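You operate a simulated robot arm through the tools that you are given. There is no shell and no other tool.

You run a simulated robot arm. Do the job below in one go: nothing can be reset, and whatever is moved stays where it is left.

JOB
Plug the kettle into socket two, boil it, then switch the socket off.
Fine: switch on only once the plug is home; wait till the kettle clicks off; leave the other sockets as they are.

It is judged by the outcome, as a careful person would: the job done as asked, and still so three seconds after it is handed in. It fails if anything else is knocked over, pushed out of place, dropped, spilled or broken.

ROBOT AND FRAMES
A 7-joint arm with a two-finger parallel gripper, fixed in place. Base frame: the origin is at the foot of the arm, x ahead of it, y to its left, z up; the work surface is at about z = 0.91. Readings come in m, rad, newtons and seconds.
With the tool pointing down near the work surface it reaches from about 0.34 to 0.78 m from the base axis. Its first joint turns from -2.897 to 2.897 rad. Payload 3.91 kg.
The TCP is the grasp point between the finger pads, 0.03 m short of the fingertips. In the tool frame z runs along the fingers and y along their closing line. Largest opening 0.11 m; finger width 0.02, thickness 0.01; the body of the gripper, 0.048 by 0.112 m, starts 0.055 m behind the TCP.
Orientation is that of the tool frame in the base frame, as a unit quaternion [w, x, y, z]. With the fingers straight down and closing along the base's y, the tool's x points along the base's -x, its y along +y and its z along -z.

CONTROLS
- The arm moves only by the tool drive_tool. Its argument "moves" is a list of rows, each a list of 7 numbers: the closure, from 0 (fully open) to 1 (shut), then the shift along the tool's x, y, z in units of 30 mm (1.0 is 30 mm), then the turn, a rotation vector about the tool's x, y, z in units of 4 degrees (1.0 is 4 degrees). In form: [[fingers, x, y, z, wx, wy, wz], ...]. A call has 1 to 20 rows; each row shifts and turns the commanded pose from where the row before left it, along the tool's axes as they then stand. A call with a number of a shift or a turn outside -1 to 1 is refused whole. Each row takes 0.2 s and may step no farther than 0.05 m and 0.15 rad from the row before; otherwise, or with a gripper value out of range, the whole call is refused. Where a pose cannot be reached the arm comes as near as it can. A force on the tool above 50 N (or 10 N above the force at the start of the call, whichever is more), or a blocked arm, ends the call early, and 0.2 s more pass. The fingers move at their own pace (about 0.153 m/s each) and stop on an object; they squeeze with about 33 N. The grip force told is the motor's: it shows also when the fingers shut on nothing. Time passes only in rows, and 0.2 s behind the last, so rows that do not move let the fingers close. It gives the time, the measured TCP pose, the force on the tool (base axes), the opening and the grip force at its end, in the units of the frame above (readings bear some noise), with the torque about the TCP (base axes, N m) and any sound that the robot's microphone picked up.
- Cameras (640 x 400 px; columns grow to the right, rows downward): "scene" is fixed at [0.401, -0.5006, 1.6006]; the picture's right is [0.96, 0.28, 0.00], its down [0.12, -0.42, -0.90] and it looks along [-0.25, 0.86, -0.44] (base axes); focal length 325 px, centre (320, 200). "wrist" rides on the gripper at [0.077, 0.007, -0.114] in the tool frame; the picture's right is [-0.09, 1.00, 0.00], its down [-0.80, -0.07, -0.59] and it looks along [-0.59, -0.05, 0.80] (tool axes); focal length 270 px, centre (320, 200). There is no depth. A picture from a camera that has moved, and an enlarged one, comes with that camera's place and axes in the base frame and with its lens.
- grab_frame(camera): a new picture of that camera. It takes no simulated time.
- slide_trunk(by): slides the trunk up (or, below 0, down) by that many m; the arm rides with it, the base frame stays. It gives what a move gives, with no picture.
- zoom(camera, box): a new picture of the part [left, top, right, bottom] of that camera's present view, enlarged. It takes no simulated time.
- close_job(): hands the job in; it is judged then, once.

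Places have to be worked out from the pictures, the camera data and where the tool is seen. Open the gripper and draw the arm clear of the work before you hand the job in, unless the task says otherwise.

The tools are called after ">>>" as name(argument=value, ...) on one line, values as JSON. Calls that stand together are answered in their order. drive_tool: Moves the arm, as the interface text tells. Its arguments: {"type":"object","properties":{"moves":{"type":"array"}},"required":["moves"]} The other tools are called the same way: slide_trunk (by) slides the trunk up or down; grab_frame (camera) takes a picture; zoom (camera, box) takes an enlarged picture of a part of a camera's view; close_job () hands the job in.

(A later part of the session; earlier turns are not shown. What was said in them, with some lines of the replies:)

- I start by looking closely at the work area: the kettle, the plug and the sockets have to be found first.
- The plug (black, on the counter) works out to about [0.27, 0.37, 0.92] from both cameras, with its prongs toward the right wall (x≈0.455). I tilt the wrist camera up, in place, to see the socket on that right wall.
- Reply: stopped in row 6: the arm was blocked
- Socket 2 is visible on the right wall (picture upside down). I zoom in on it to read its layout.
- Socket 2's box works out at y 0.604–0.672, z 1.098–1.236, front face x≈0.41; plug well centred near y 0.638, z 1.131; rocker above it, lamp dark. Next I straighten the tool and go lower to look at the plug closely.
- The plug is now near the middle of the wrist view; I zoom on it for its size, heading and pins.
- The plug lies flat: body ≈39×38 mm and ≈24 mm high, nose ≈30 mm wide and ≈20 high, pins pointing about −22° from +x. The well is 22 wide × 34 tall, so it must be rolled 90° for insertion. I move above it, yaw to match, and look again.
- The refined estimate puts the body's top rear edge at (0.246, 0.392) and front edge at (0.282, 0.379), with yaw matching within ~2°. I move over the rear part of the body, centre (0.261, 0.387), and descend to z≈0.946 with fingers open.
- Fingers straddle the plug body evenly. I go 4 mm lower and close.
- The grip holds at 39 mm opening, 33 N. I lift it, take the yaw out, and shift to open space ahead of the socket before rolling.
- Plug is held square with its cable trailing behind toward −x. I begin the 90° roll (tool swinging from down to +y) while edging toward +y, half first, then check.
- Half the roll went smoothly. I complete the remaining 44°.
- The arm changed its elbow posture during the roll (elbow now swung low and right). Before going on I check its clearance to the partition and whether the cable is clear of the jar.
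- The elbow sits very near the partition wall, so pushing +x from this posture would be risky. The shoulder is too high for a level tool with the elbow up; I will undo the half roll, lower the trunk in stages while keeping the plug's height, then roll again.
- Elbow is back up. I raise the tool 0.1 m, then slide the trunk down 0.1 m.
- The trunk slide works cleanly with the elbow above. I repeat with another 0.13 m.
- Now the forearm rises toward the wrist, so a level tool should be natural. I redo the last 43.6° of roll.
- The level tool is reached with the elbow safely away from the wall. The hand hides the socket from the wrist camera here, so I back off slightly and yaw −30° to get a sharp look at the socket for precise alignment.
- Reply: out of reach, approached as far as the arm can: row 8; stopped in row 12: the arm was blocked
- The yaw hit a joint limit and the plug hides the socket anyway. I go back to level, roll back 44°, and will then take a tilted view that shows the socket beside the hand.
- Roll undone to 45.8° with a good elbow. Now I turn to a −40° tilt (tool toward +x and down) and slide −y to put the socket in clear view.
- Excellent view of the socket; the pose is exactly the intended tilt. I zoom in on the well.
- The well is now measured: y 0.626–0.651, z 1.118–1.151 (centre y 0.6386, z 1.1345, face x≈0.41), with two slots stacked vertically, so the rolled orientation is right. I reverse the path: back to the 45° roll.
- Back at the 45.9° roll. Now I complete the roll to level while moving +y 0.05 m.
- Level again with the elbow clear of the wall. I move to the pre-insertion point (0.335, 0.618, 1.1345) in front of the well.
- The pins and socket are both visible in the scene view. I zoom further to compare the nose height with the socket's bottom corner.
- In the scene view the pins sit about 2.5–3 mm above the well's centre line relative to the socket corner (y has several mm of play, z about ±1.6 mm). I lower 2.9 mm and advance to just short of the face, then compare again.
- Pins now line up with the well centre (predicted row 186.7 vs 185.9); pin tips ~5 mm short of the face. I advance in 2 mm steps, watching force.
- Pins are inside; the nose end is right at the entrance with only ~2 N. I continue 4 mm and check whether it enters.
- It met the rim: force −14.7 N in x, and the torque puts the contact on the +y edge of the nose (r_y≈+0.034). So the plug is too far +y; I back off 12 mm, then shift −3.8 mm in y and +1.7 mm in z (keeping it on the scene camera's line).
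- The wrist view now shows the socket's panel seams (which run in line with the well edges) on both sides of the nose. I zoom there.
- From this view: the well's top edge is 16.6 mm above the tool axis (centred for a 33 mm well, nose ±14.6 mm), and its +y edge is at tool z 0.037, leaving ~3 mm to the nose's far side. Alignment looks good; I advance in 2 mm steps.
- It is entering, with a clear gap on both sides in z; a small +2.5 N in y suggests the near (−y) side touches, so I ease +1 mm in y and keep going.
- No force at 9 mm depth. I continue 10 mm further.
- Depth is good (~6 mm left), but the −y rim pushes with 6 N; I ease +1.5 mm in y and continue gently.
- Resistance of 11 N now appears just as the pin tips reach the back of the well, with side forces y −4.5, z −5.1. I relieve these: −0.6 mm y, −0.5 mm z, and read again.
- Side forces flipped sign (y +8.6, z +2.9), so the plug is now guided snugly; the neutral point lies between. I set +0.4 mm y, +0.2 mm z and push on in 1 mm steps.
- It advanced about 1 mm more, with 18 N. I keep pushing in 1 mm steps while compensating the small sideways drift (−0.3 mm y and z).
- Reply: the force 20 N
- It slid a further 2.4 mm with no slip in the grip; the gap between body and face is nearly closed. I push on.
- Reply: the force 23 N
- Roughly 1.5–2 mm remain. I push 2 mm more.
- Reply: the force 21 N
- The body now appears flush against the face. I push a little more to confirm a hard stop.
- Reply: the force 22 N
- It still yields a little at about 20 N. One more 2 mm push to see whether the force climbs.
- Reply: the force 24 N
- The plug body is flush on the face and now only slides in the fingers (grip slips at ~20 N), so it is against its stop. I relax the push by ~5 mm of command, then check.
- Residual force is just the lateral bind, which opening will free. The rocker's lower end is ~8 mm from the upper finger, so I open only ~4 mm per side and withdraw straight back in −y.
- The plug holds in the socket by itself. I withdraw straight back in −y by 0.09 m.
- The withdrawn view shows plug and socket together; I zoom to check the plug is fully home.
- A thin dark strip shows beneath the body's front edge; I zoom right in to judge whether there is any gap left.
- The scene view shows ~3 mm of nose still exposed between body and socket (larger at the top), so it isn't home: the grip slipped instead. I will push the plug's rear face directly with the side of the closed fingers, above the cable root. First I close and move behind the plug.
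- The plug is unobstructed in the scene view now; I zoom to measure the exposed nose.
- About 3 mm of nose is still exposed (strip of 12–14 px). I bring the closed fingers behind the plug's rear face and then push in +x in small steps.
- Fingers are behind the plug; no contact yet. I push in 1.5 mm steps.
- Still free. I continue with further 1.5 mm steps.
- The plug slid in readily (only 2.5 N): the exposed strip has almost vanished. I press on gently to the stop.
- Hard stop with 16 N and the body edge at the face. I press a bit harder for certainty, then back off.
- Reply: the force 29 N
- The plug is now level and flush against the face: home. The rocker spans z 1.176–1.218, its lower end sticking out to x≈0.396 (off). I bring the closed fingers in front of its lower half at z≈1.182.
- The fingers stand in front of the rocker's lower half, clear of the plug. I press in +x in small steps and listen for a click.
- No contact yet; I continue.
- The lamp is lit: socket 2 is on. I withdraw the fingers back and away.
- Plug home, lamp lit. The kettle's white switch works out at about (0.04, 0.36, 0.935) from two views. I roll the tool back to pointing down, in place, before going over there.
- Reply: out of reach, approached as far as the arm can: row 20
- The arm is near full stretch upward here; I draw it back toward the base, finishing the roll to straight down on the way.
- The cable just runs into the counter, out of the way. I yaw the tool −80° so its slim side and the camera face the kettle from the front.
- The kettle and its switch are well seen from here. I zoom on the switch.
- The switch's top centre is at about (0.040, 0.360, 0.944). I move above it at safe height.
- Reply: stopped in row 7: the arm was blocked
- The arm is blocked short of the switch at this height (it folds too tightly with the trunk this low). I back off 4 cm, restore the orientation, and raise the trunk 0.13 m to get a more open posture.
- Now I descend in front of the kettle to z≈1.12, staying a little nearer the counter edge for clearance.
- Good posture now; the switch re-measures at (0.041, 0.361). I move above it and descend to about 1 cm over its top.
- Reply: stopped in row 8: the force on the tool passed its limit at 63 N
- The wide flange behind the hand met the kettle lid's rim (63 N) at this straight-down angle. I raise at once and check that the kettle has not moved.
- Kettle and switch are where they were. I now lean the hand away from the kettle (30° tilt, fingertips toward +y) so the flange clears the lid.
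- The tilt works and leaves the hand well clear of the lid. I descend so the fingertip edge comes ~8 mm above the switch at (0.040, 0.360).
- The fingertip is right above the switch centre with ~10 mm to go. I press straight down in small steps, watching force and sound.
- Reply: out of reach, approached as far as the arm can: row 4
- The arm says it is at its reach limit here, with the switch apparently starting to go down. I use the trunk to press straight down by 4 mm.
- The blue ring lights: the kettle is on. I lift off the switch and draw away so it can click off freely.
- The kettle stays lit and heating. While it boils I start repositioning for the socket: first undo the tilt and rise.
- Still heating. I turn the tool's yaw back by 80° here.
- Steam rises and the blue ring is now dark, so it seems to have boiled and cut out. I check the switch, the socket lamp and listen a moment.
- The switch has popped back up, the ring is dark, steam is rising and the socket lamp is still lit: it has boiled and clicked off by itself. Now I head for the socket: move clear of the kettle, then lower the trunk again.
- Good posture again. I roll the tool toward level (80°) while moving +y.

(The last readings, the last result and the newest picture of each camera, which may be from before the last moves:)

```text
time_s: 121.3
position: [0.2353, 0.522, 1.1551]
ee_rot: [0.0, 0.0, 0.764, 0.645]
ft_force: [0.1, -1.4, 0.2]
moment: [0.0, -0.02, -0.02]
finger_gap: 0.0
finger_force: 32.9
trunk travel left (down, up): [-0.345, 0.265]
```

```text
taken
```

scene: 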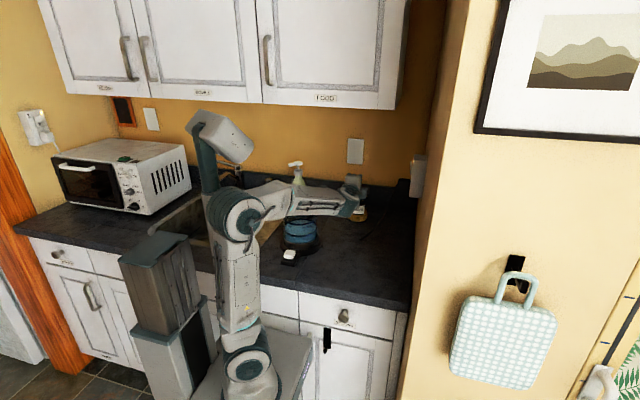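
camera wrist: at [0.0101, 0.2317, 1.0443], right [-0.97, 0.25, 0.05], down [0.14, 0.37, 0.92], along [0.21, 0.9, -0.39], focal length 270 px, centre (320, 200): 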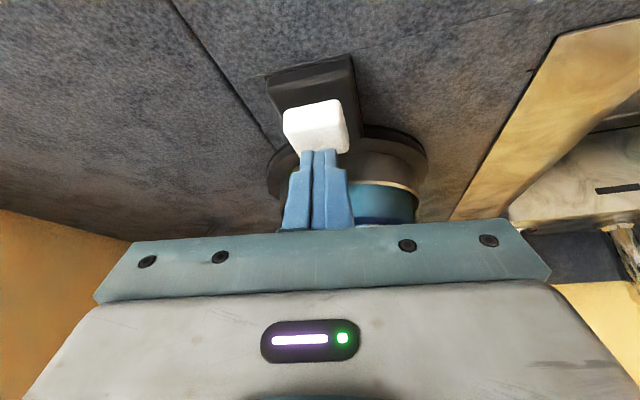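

Nearly level and clear. I finish the roll and move in front of the rocker's upper half level (z≈1.214), still short in y.

>>> drive_tool(moves=[[1, 0, 0, 0.1, -0.83, 0, 0], [1, 0, 0, 0.1, -0.83, 0, 0], [1, 0, 0, 0.1, -0.84, 0, 0], [1, -0.87, 0.5, 0, 0, 0, 0], [1, -0.87, 0.5, 0, 0, 0, 0], [1, -0.87, 0.5, 0, 0, 0, 0], [1, -0.87, 0.5, 0, 0, 0, 0], [1, 0, 0, 0, 0, 0, 0]])

>>> zoom(camera="scene", box=[370, 140, 440, 205])

>>> grab_frame(camera="wrist")

```text
time_s: 123.1
position: [0.3414, 0.5316, 1.2148]
ee_rot: [0.001, -0.001, 0.706, 0.708]
ft_force: [0.5, 0.6, 0.0]
moment: [0.04, 0.0, 0.02]
finger_gap: 0.0
finger_force: 33.4
trunk travel left (down, up): [-0.345, 0.265]
```

```text
6.15 times, centred on (405, 172) of scene
camera zoom: at [0.401, -0.5006, 1.6006], right [0.96, 0.28, 0.0], down [0.12, -0.42, -0.9], along [-0.25, 0.86, -0.44], focal length 2002 px, centre (-203, 369)
```

zoom: 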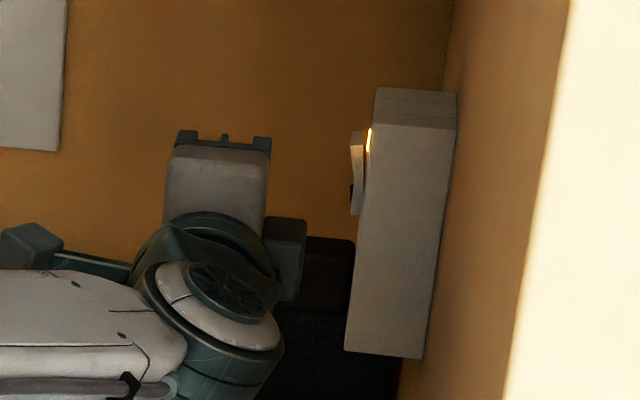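

```text
taken
camera wrist: at [0.2637, 0.4164, 1.2218], right [0.09, -0.01, 1.0], down [0.8, -0.59, -0.07], along [0.59, 0.8, -0.05], focal length 270 px, centre (320, 200)
```

wrist: 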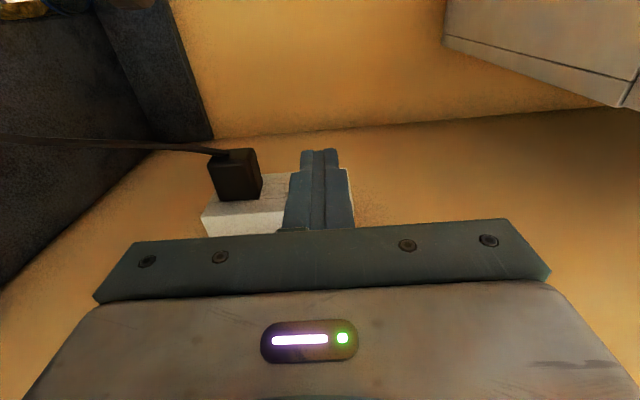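

The socket's upper rocker end is at this height, lamp still on. I extend in +y and approach, then press in small steps.

>>> drive_tool(moves=[[1, 0, 0, 0.72, 0, 0, 0], [1, 0, 0, 0.72, 0, 0, 0], [1, 0, 0, 0.72, 0, 0, 0], [1, 0, 0, 0.7, 0, 0, 0], [1, -0.5, 0, 0, 0, 0, 0], [1, -0.5, 0, 0, 0, 0, 0], [1, -0.2, 0, 0, 0, 0, 0], [1, -0.1, 0, 0, 0, 0, 0], [1, -0.1, 0, 0, 0, 0, 0], [1, 0, 0, 0, 0, 0, 0]])

>>> grab_frame(camera="wrist")

>>> zoom(camera="scene", box=[390, 145, 430, 195])

```text
time_s: 125.3
position: [0.3805, 0.6164, 1.2153]
ee_rot: [0.0, -0.001, 0.704, 0.71]
ft_force: [-0.2, 0.4, 0.0]
moment: [0.0, 0.02, -0.04]
finger_gap: 0.0
finger_force: 33.2
trunk travel left (down, up): [-0.345, 0.265]
```

```text
taken
camera wrist: at [0.3045, 0.5019, 1.2209], right [0.09, -0.01, 1.0], down [0.8, -0.59, -0.07], along [0.59, 0.8, -0.05], focal length 270 px, centre (320, 200)
```

wrist: 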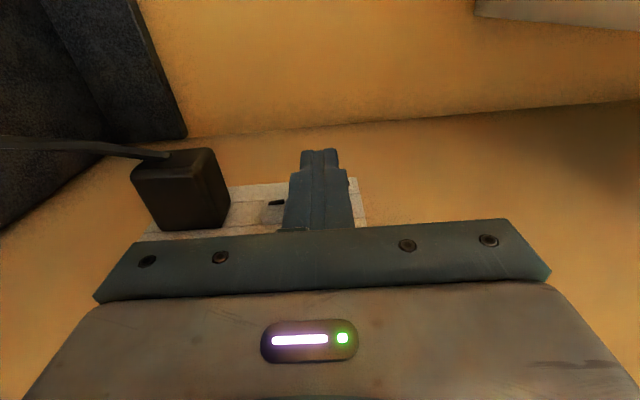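

```text
8.00 times, centred on (410, 170) of scene
camera zoom: at [0.401, -0.5006, 1.6006], right [0.96, 0.28, 0.0], down [0.12, -0.42, -0.9], along [-0.25, 0.86, -0.44], focal length 2603 px, centre (-400, 440)
```

zoom: 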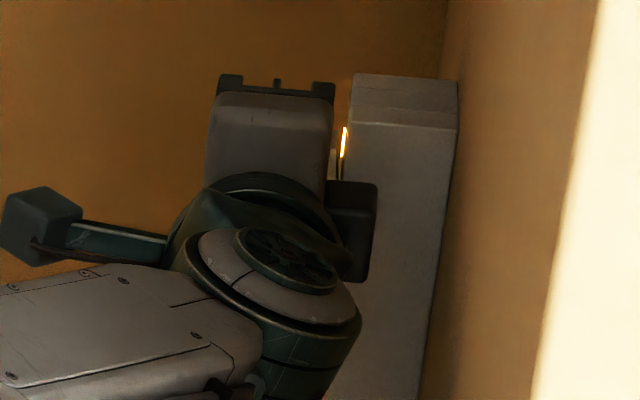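

Not touching yet. I press on in 2 mm steps as I did for switching on.

>>> drive_tool(moves=[[1, -0.067, 0, 0, 0, 0, 0], [1, -0.067, 0, 0, 0, 0, 0], [1, -0.067, 0, 0, 0, 0, 0], [1, -0.067, 0, 0, 0, 0, 0], [1, -0.067, 0, 0, 0, 0, 0], [1, -0.067, 0, 0, 0, 0, 0], [1, 0, 0, 0, 0, 0, 0]])

>>> grab_frame(camera="wrist")

>>> zoom(camera="scene", box=[390, 145, 430, 195])

```text
time_s: 126.9
position: [0.3919, 0.6159, 1.2151]
ee_rot: [0.0, -0.001, 0.705, 0.709]
ft_force: [-0.4, -0.4, 0.6]
moment: [0.04, -0.01, 0.01]
finger_gap: 0.0001
finger_force: 33.4
trunk travel left (down, up): [-0.345, 0.265]
```

```text
taken
camera wrist: at [0.3159, 0.5017, 1.2214], right [0.09, -0.01, 1.0], down [0.8, -0.59, -0.07], along [0.59, 0.81, -0.05], focal length 270 px, centre (320, 200)
```

wrist: 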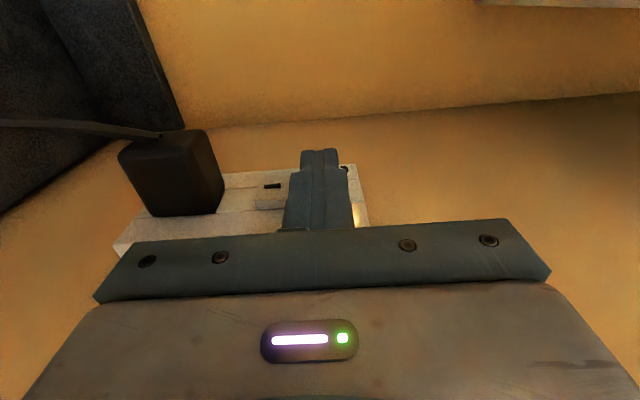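

```text
8.00 times, centred on (410, 170) of scene
camera zoom: at [0.401, -0.5006, 1.6006], right [0.96, 0.28, 0.0], down [0.12, -0.42, -0.9], along [-0.25, 0.86, -0.44], focal length 2603 px, centre (-400, 440)
```

zoom: 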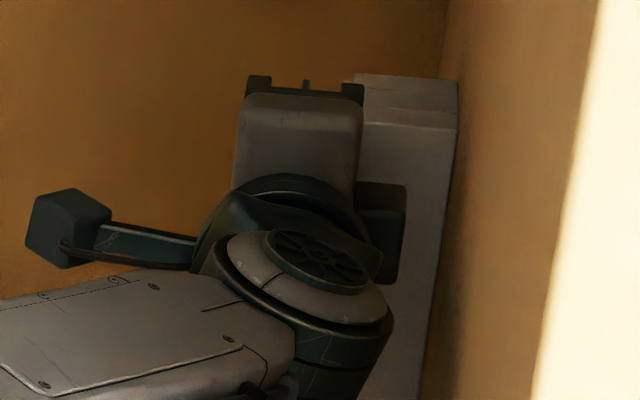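

The lamp still glows at the finger's edge; I press a little further.

>>> drive_tool(moves=[[1, -0.067, 0, 0, 0, 0, 0], [1, -0.067, 0, 0, 0, 0, 0], [1, 0, 0, 0, 0, 0, 0]])

>>> zoom(camera="wrist", box=[220, 120, 420, 240])

```text
time_s: 127.7
position: [0.3952, 0.6175, 1.216]
ee_rot: [0.0, -0.002, 0.704, 0.71]
ft_force: [-6.1, -2.3, -1.5]
moment: [-0.04, 0.05, 0.06]
finger_gap: 0.0003
finger_force: 33.4
trunk travel left (down, up): [-0.345, 0.265]
```

```text
3.20 times, centred on (320, 180) of wrist
camera zoom: at [0.3188, 0.5018, 1.2212], right [0.09, -0.01, 1.0], down [0.8, -0.59, -0.07], along [0.59, 0.81, -0.05], focal length 865 px, centre (320, 264)
```

zoom: 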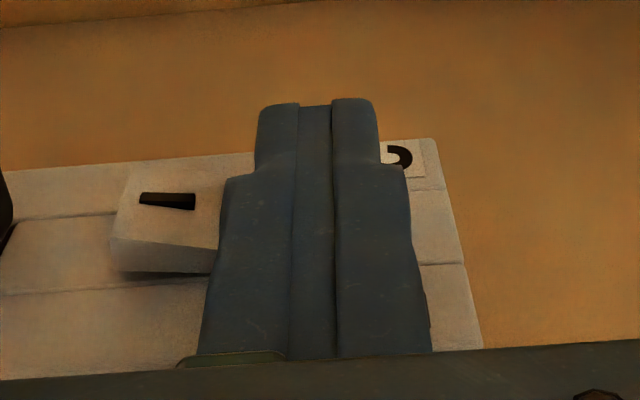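

The rocker has flipped (lower end out) and the glow is gone. I withdraw and verify.

>>> drive_tool(moves=[[1, 0.5, 0, 0, 0, 0, 0], [1, 0.7, 0, 0, 0, 0, 0], [1, 0.5, 0, -0.9, 0, 0, 0], [1, 0.5, 0, -0.9, 0, 0, 0], [1, 0.8, 0, -0.9, 0, 0, 0], [1, 0.8, 0, -0.6, 0, 0, 0], [1, 0, 0, 0, 0, 0, 0]])

>>> grab_frame(camera="scene")

>>> zoom(camera="scene", box=[390, 145, 430, 200])

>>> zoom(camera="scene", box=[260, 180, 400, 280])

```text
time_s: 129.3
position: [0.2826, 0.5165, 1.2132]
ee_rot: [0.001, 0.0, 0.705, 0.709]
ft_force: [-1.1, -0.5, 0.1]
moment: [0.0, 0.03, -0.07]
finger_gap: 0.0
finger_force: 33.3
trunk travel left (down, up): [-0.345, 0.265]
```

```text
taken
```

scene: 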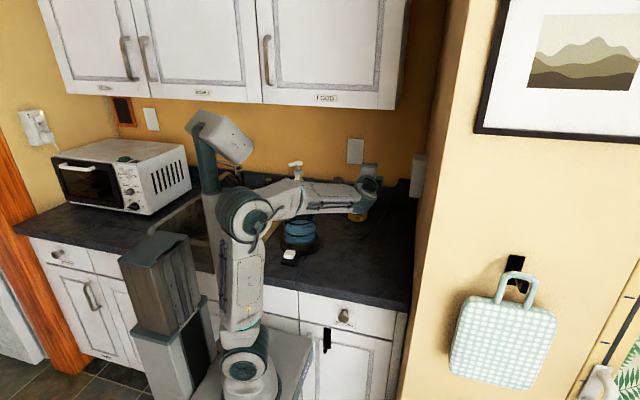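

```text
7.27 times, centred on (410, 172) of scene
camera zoom: at [0.401, -0.5006, 1.6006], right [0.96, 0.28, 0.0], down [0.12, -0.42, -0.9], along [-0.25, 0.86, -0.44], focal length 2366 px, centre (-334, 400)
```

zoom: 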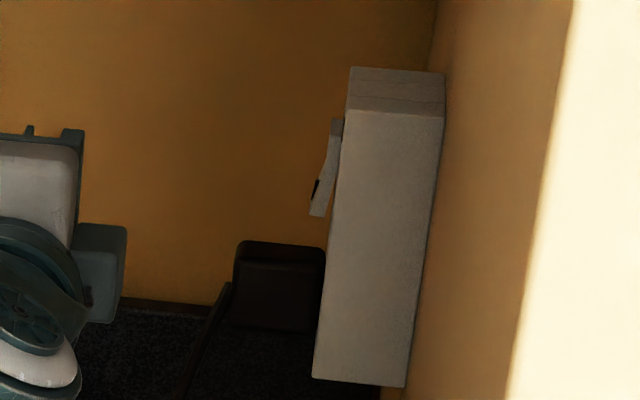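

```text
4.00 times, centred on (330, 230) of scene
camera zoom: at [0.401, -0.5006, 1.6006], right [0.96, 0.28, 0.0], down [0.12, -0.42, -0.9], along [-0.25, 0.86, -0.44], focal length 1301 px, centre (280, 80)
```

zoom: 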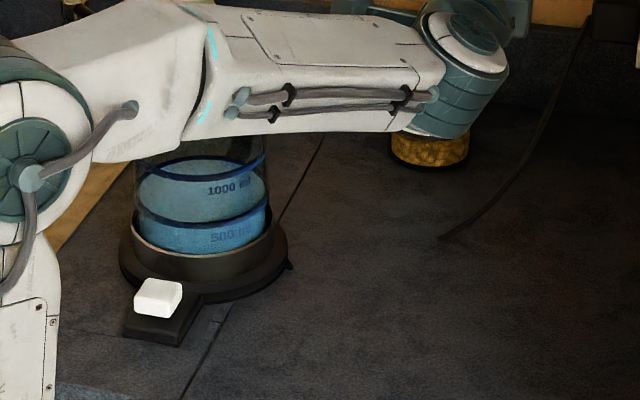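

Socket 2 is off, the plug is still home, the kettle is back to its rest state. Now I roll the tool back down while drawing the arm away.

>>> drive_tool(moves=[[1, 0.8, -0.9, 0, 0, 0, 0], [1, 0.7, -0.9, 0, 0, 0, 0], [1, 0, -0.03, -0.2, 1, 0, 0], [1, 0, -0.04, -0.196, 1, 0, 0], [1, 0, -0.055, -0.192, 1, 0, 0], [1, 0, -0.068, -0.188, 1, 0, 0], [1, 0, -0.081, -0.183, 1, 0, 0], [1, 0, -0.094, -0.177, 1, 0, 0], [1, 0, -0.106, -0.17, 1, 0, 0], [1, 0, -0.118, -0.162, 1, 0, 0], [1, 0, -0.129, -0.153, 1, 0, 0], [1, 0, -0.139, -0.144, 1, 0, 0], [1, 0, -0.149, -0.134, 1, 0, 0], [1, 0, -0.158, -0.123, 1, 0, 0], [1, 0, -0.166, -0.112, 1, 0, 0], [1, 0, -0.173, -0.1, 1, 0, 0], [1, 0, -0.18, -0.088, 1, 0, 0], [1, 0, -0.185, -0.075, 1, 0, 0], [1, 0, -0.19, -0.062, 1, 0, 0], [1, 0, -0.194, -0.048, 1, 0, 0]])

>>> grab_frame(camera="scene")

```text
time_s: 133.5
position: [0.2384, 0.4106, 1.1444]
ee_rot: [0.0, 0.001, 0.987, 0.159]
ft_force: [0.1, 0.3, 0.7]
moment: [0.0, -0.01, -0.02]
finger_gap: 0.0
finger_force: 32.4
trunk travel left (down, up): [-0.345, 0.265]
```

```text
taken
```

scene: 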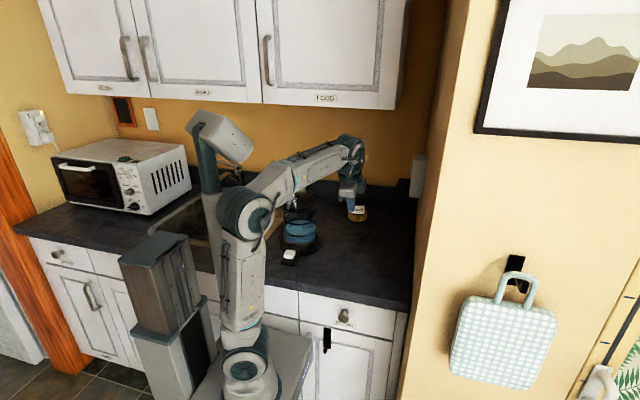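

Now I open the gripper and raise it a bit, in free space, and take a final look at everything.

>>> drive_tool(moves=[[0.5, 0, -0.4, -0.5, 1, 0, 0], [0, 0, -0.4, -0.5, 1, 0, 0], [0, 0, 0, -0.5, 1, 0, 0], [0, 0, 0, -0.5, 1, 0, 0], [0, 0, 0, 0, 0, 0, 0], [0, 0, 0, 0, 0, 0, 0]])

>>> grab_frame(camera="scene")

>>> zoom(camera="scene", box=[260, 140, 440, 280])

>>> zoom(camera="scene", box=[0, 70, 200, 220])

```text
time_s: 134.9
position: [0.2393, 0.3747, 1.1955]
ee_rot: [0.001, 0.0, 1.0, 0.02]
ft_force: [0.1, 0.7, -0.8]
moment: [-0.03, -0.02, -0.01]
finger_gap: 0.1099
finger_force: 0.0
trunk travel left (down, up): [-0.345, 0.265]
```

```text
taken
```

scene: 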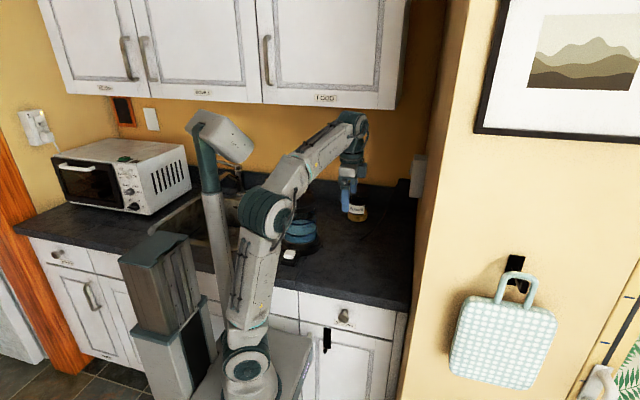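

```text
2.86 times, centred on (350, 210) of scene
camera zoom: at [0.401, -0.5006, 1.6006], right [0.96, 0.28, 0.0], down [0.12, -0.42, -0.9], along [-0.25, 0.86, -0.44], focal length 930 px, centre (234, 171)
```

zoom: 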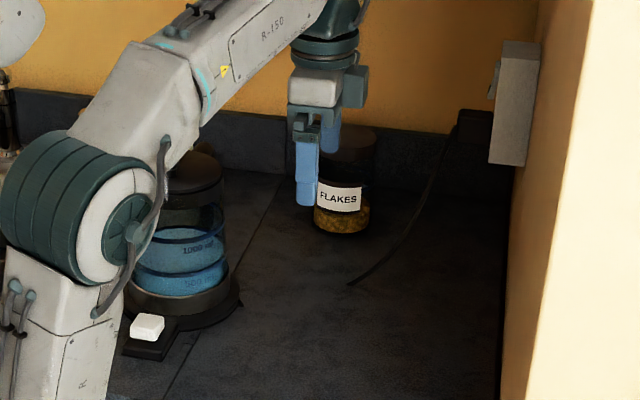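

```text
2.67 times, centred on (100, 145) of scene
camera zoom: at [0.401, -0.5006, 1.6006], right [0.96, 0.28, 0.0], down [0.12, -0.42, -0.9], along [-0.25, 0.86, -0.44], focal length 868 px, centre (907, 347)
```

zoom: 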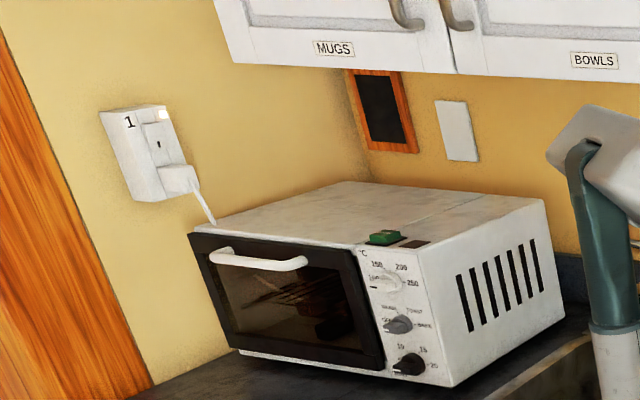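

Everything is in its place: the plug is home in socket 2 with its switch off. The kettle has boiled and clicked off, socket 1 is untouched with its lamp still lit, and the gripper is open and clear. I hand in the job.

>>> close_job()

```text
The job is handed in.
```

The kettle is plugged into socket two, it has boiled, and socket two is switched off again. I've handed the job in.

- **Plug:** I pressed it in until it sat flush against the socket, and only then switched the socket on. On the first attempt the plug slipped in the grip and stopped about 3 mm short, so I pushed it home from behind.
- **Boil:** The kettle's blue ring lit when I pressed its switch. A few seconds later the ring was dark, steam was rising and the switch had popped back up. The microphone picked up no click, so I judged it had clicked off from those signs.
- **Other sockets:** I left socket one alone, and its lamp is still lit.
- **Contact with the kettle:** While reaching for the kettle's switch, the arm pressed hard (63 N) against what looked like the rim of its lid. I backed off straight away and checked: the kettle and its switch hadn't moved, and I saw nothing spilled or out of place.

The gripper is open and the arm is drawn clear of the work.
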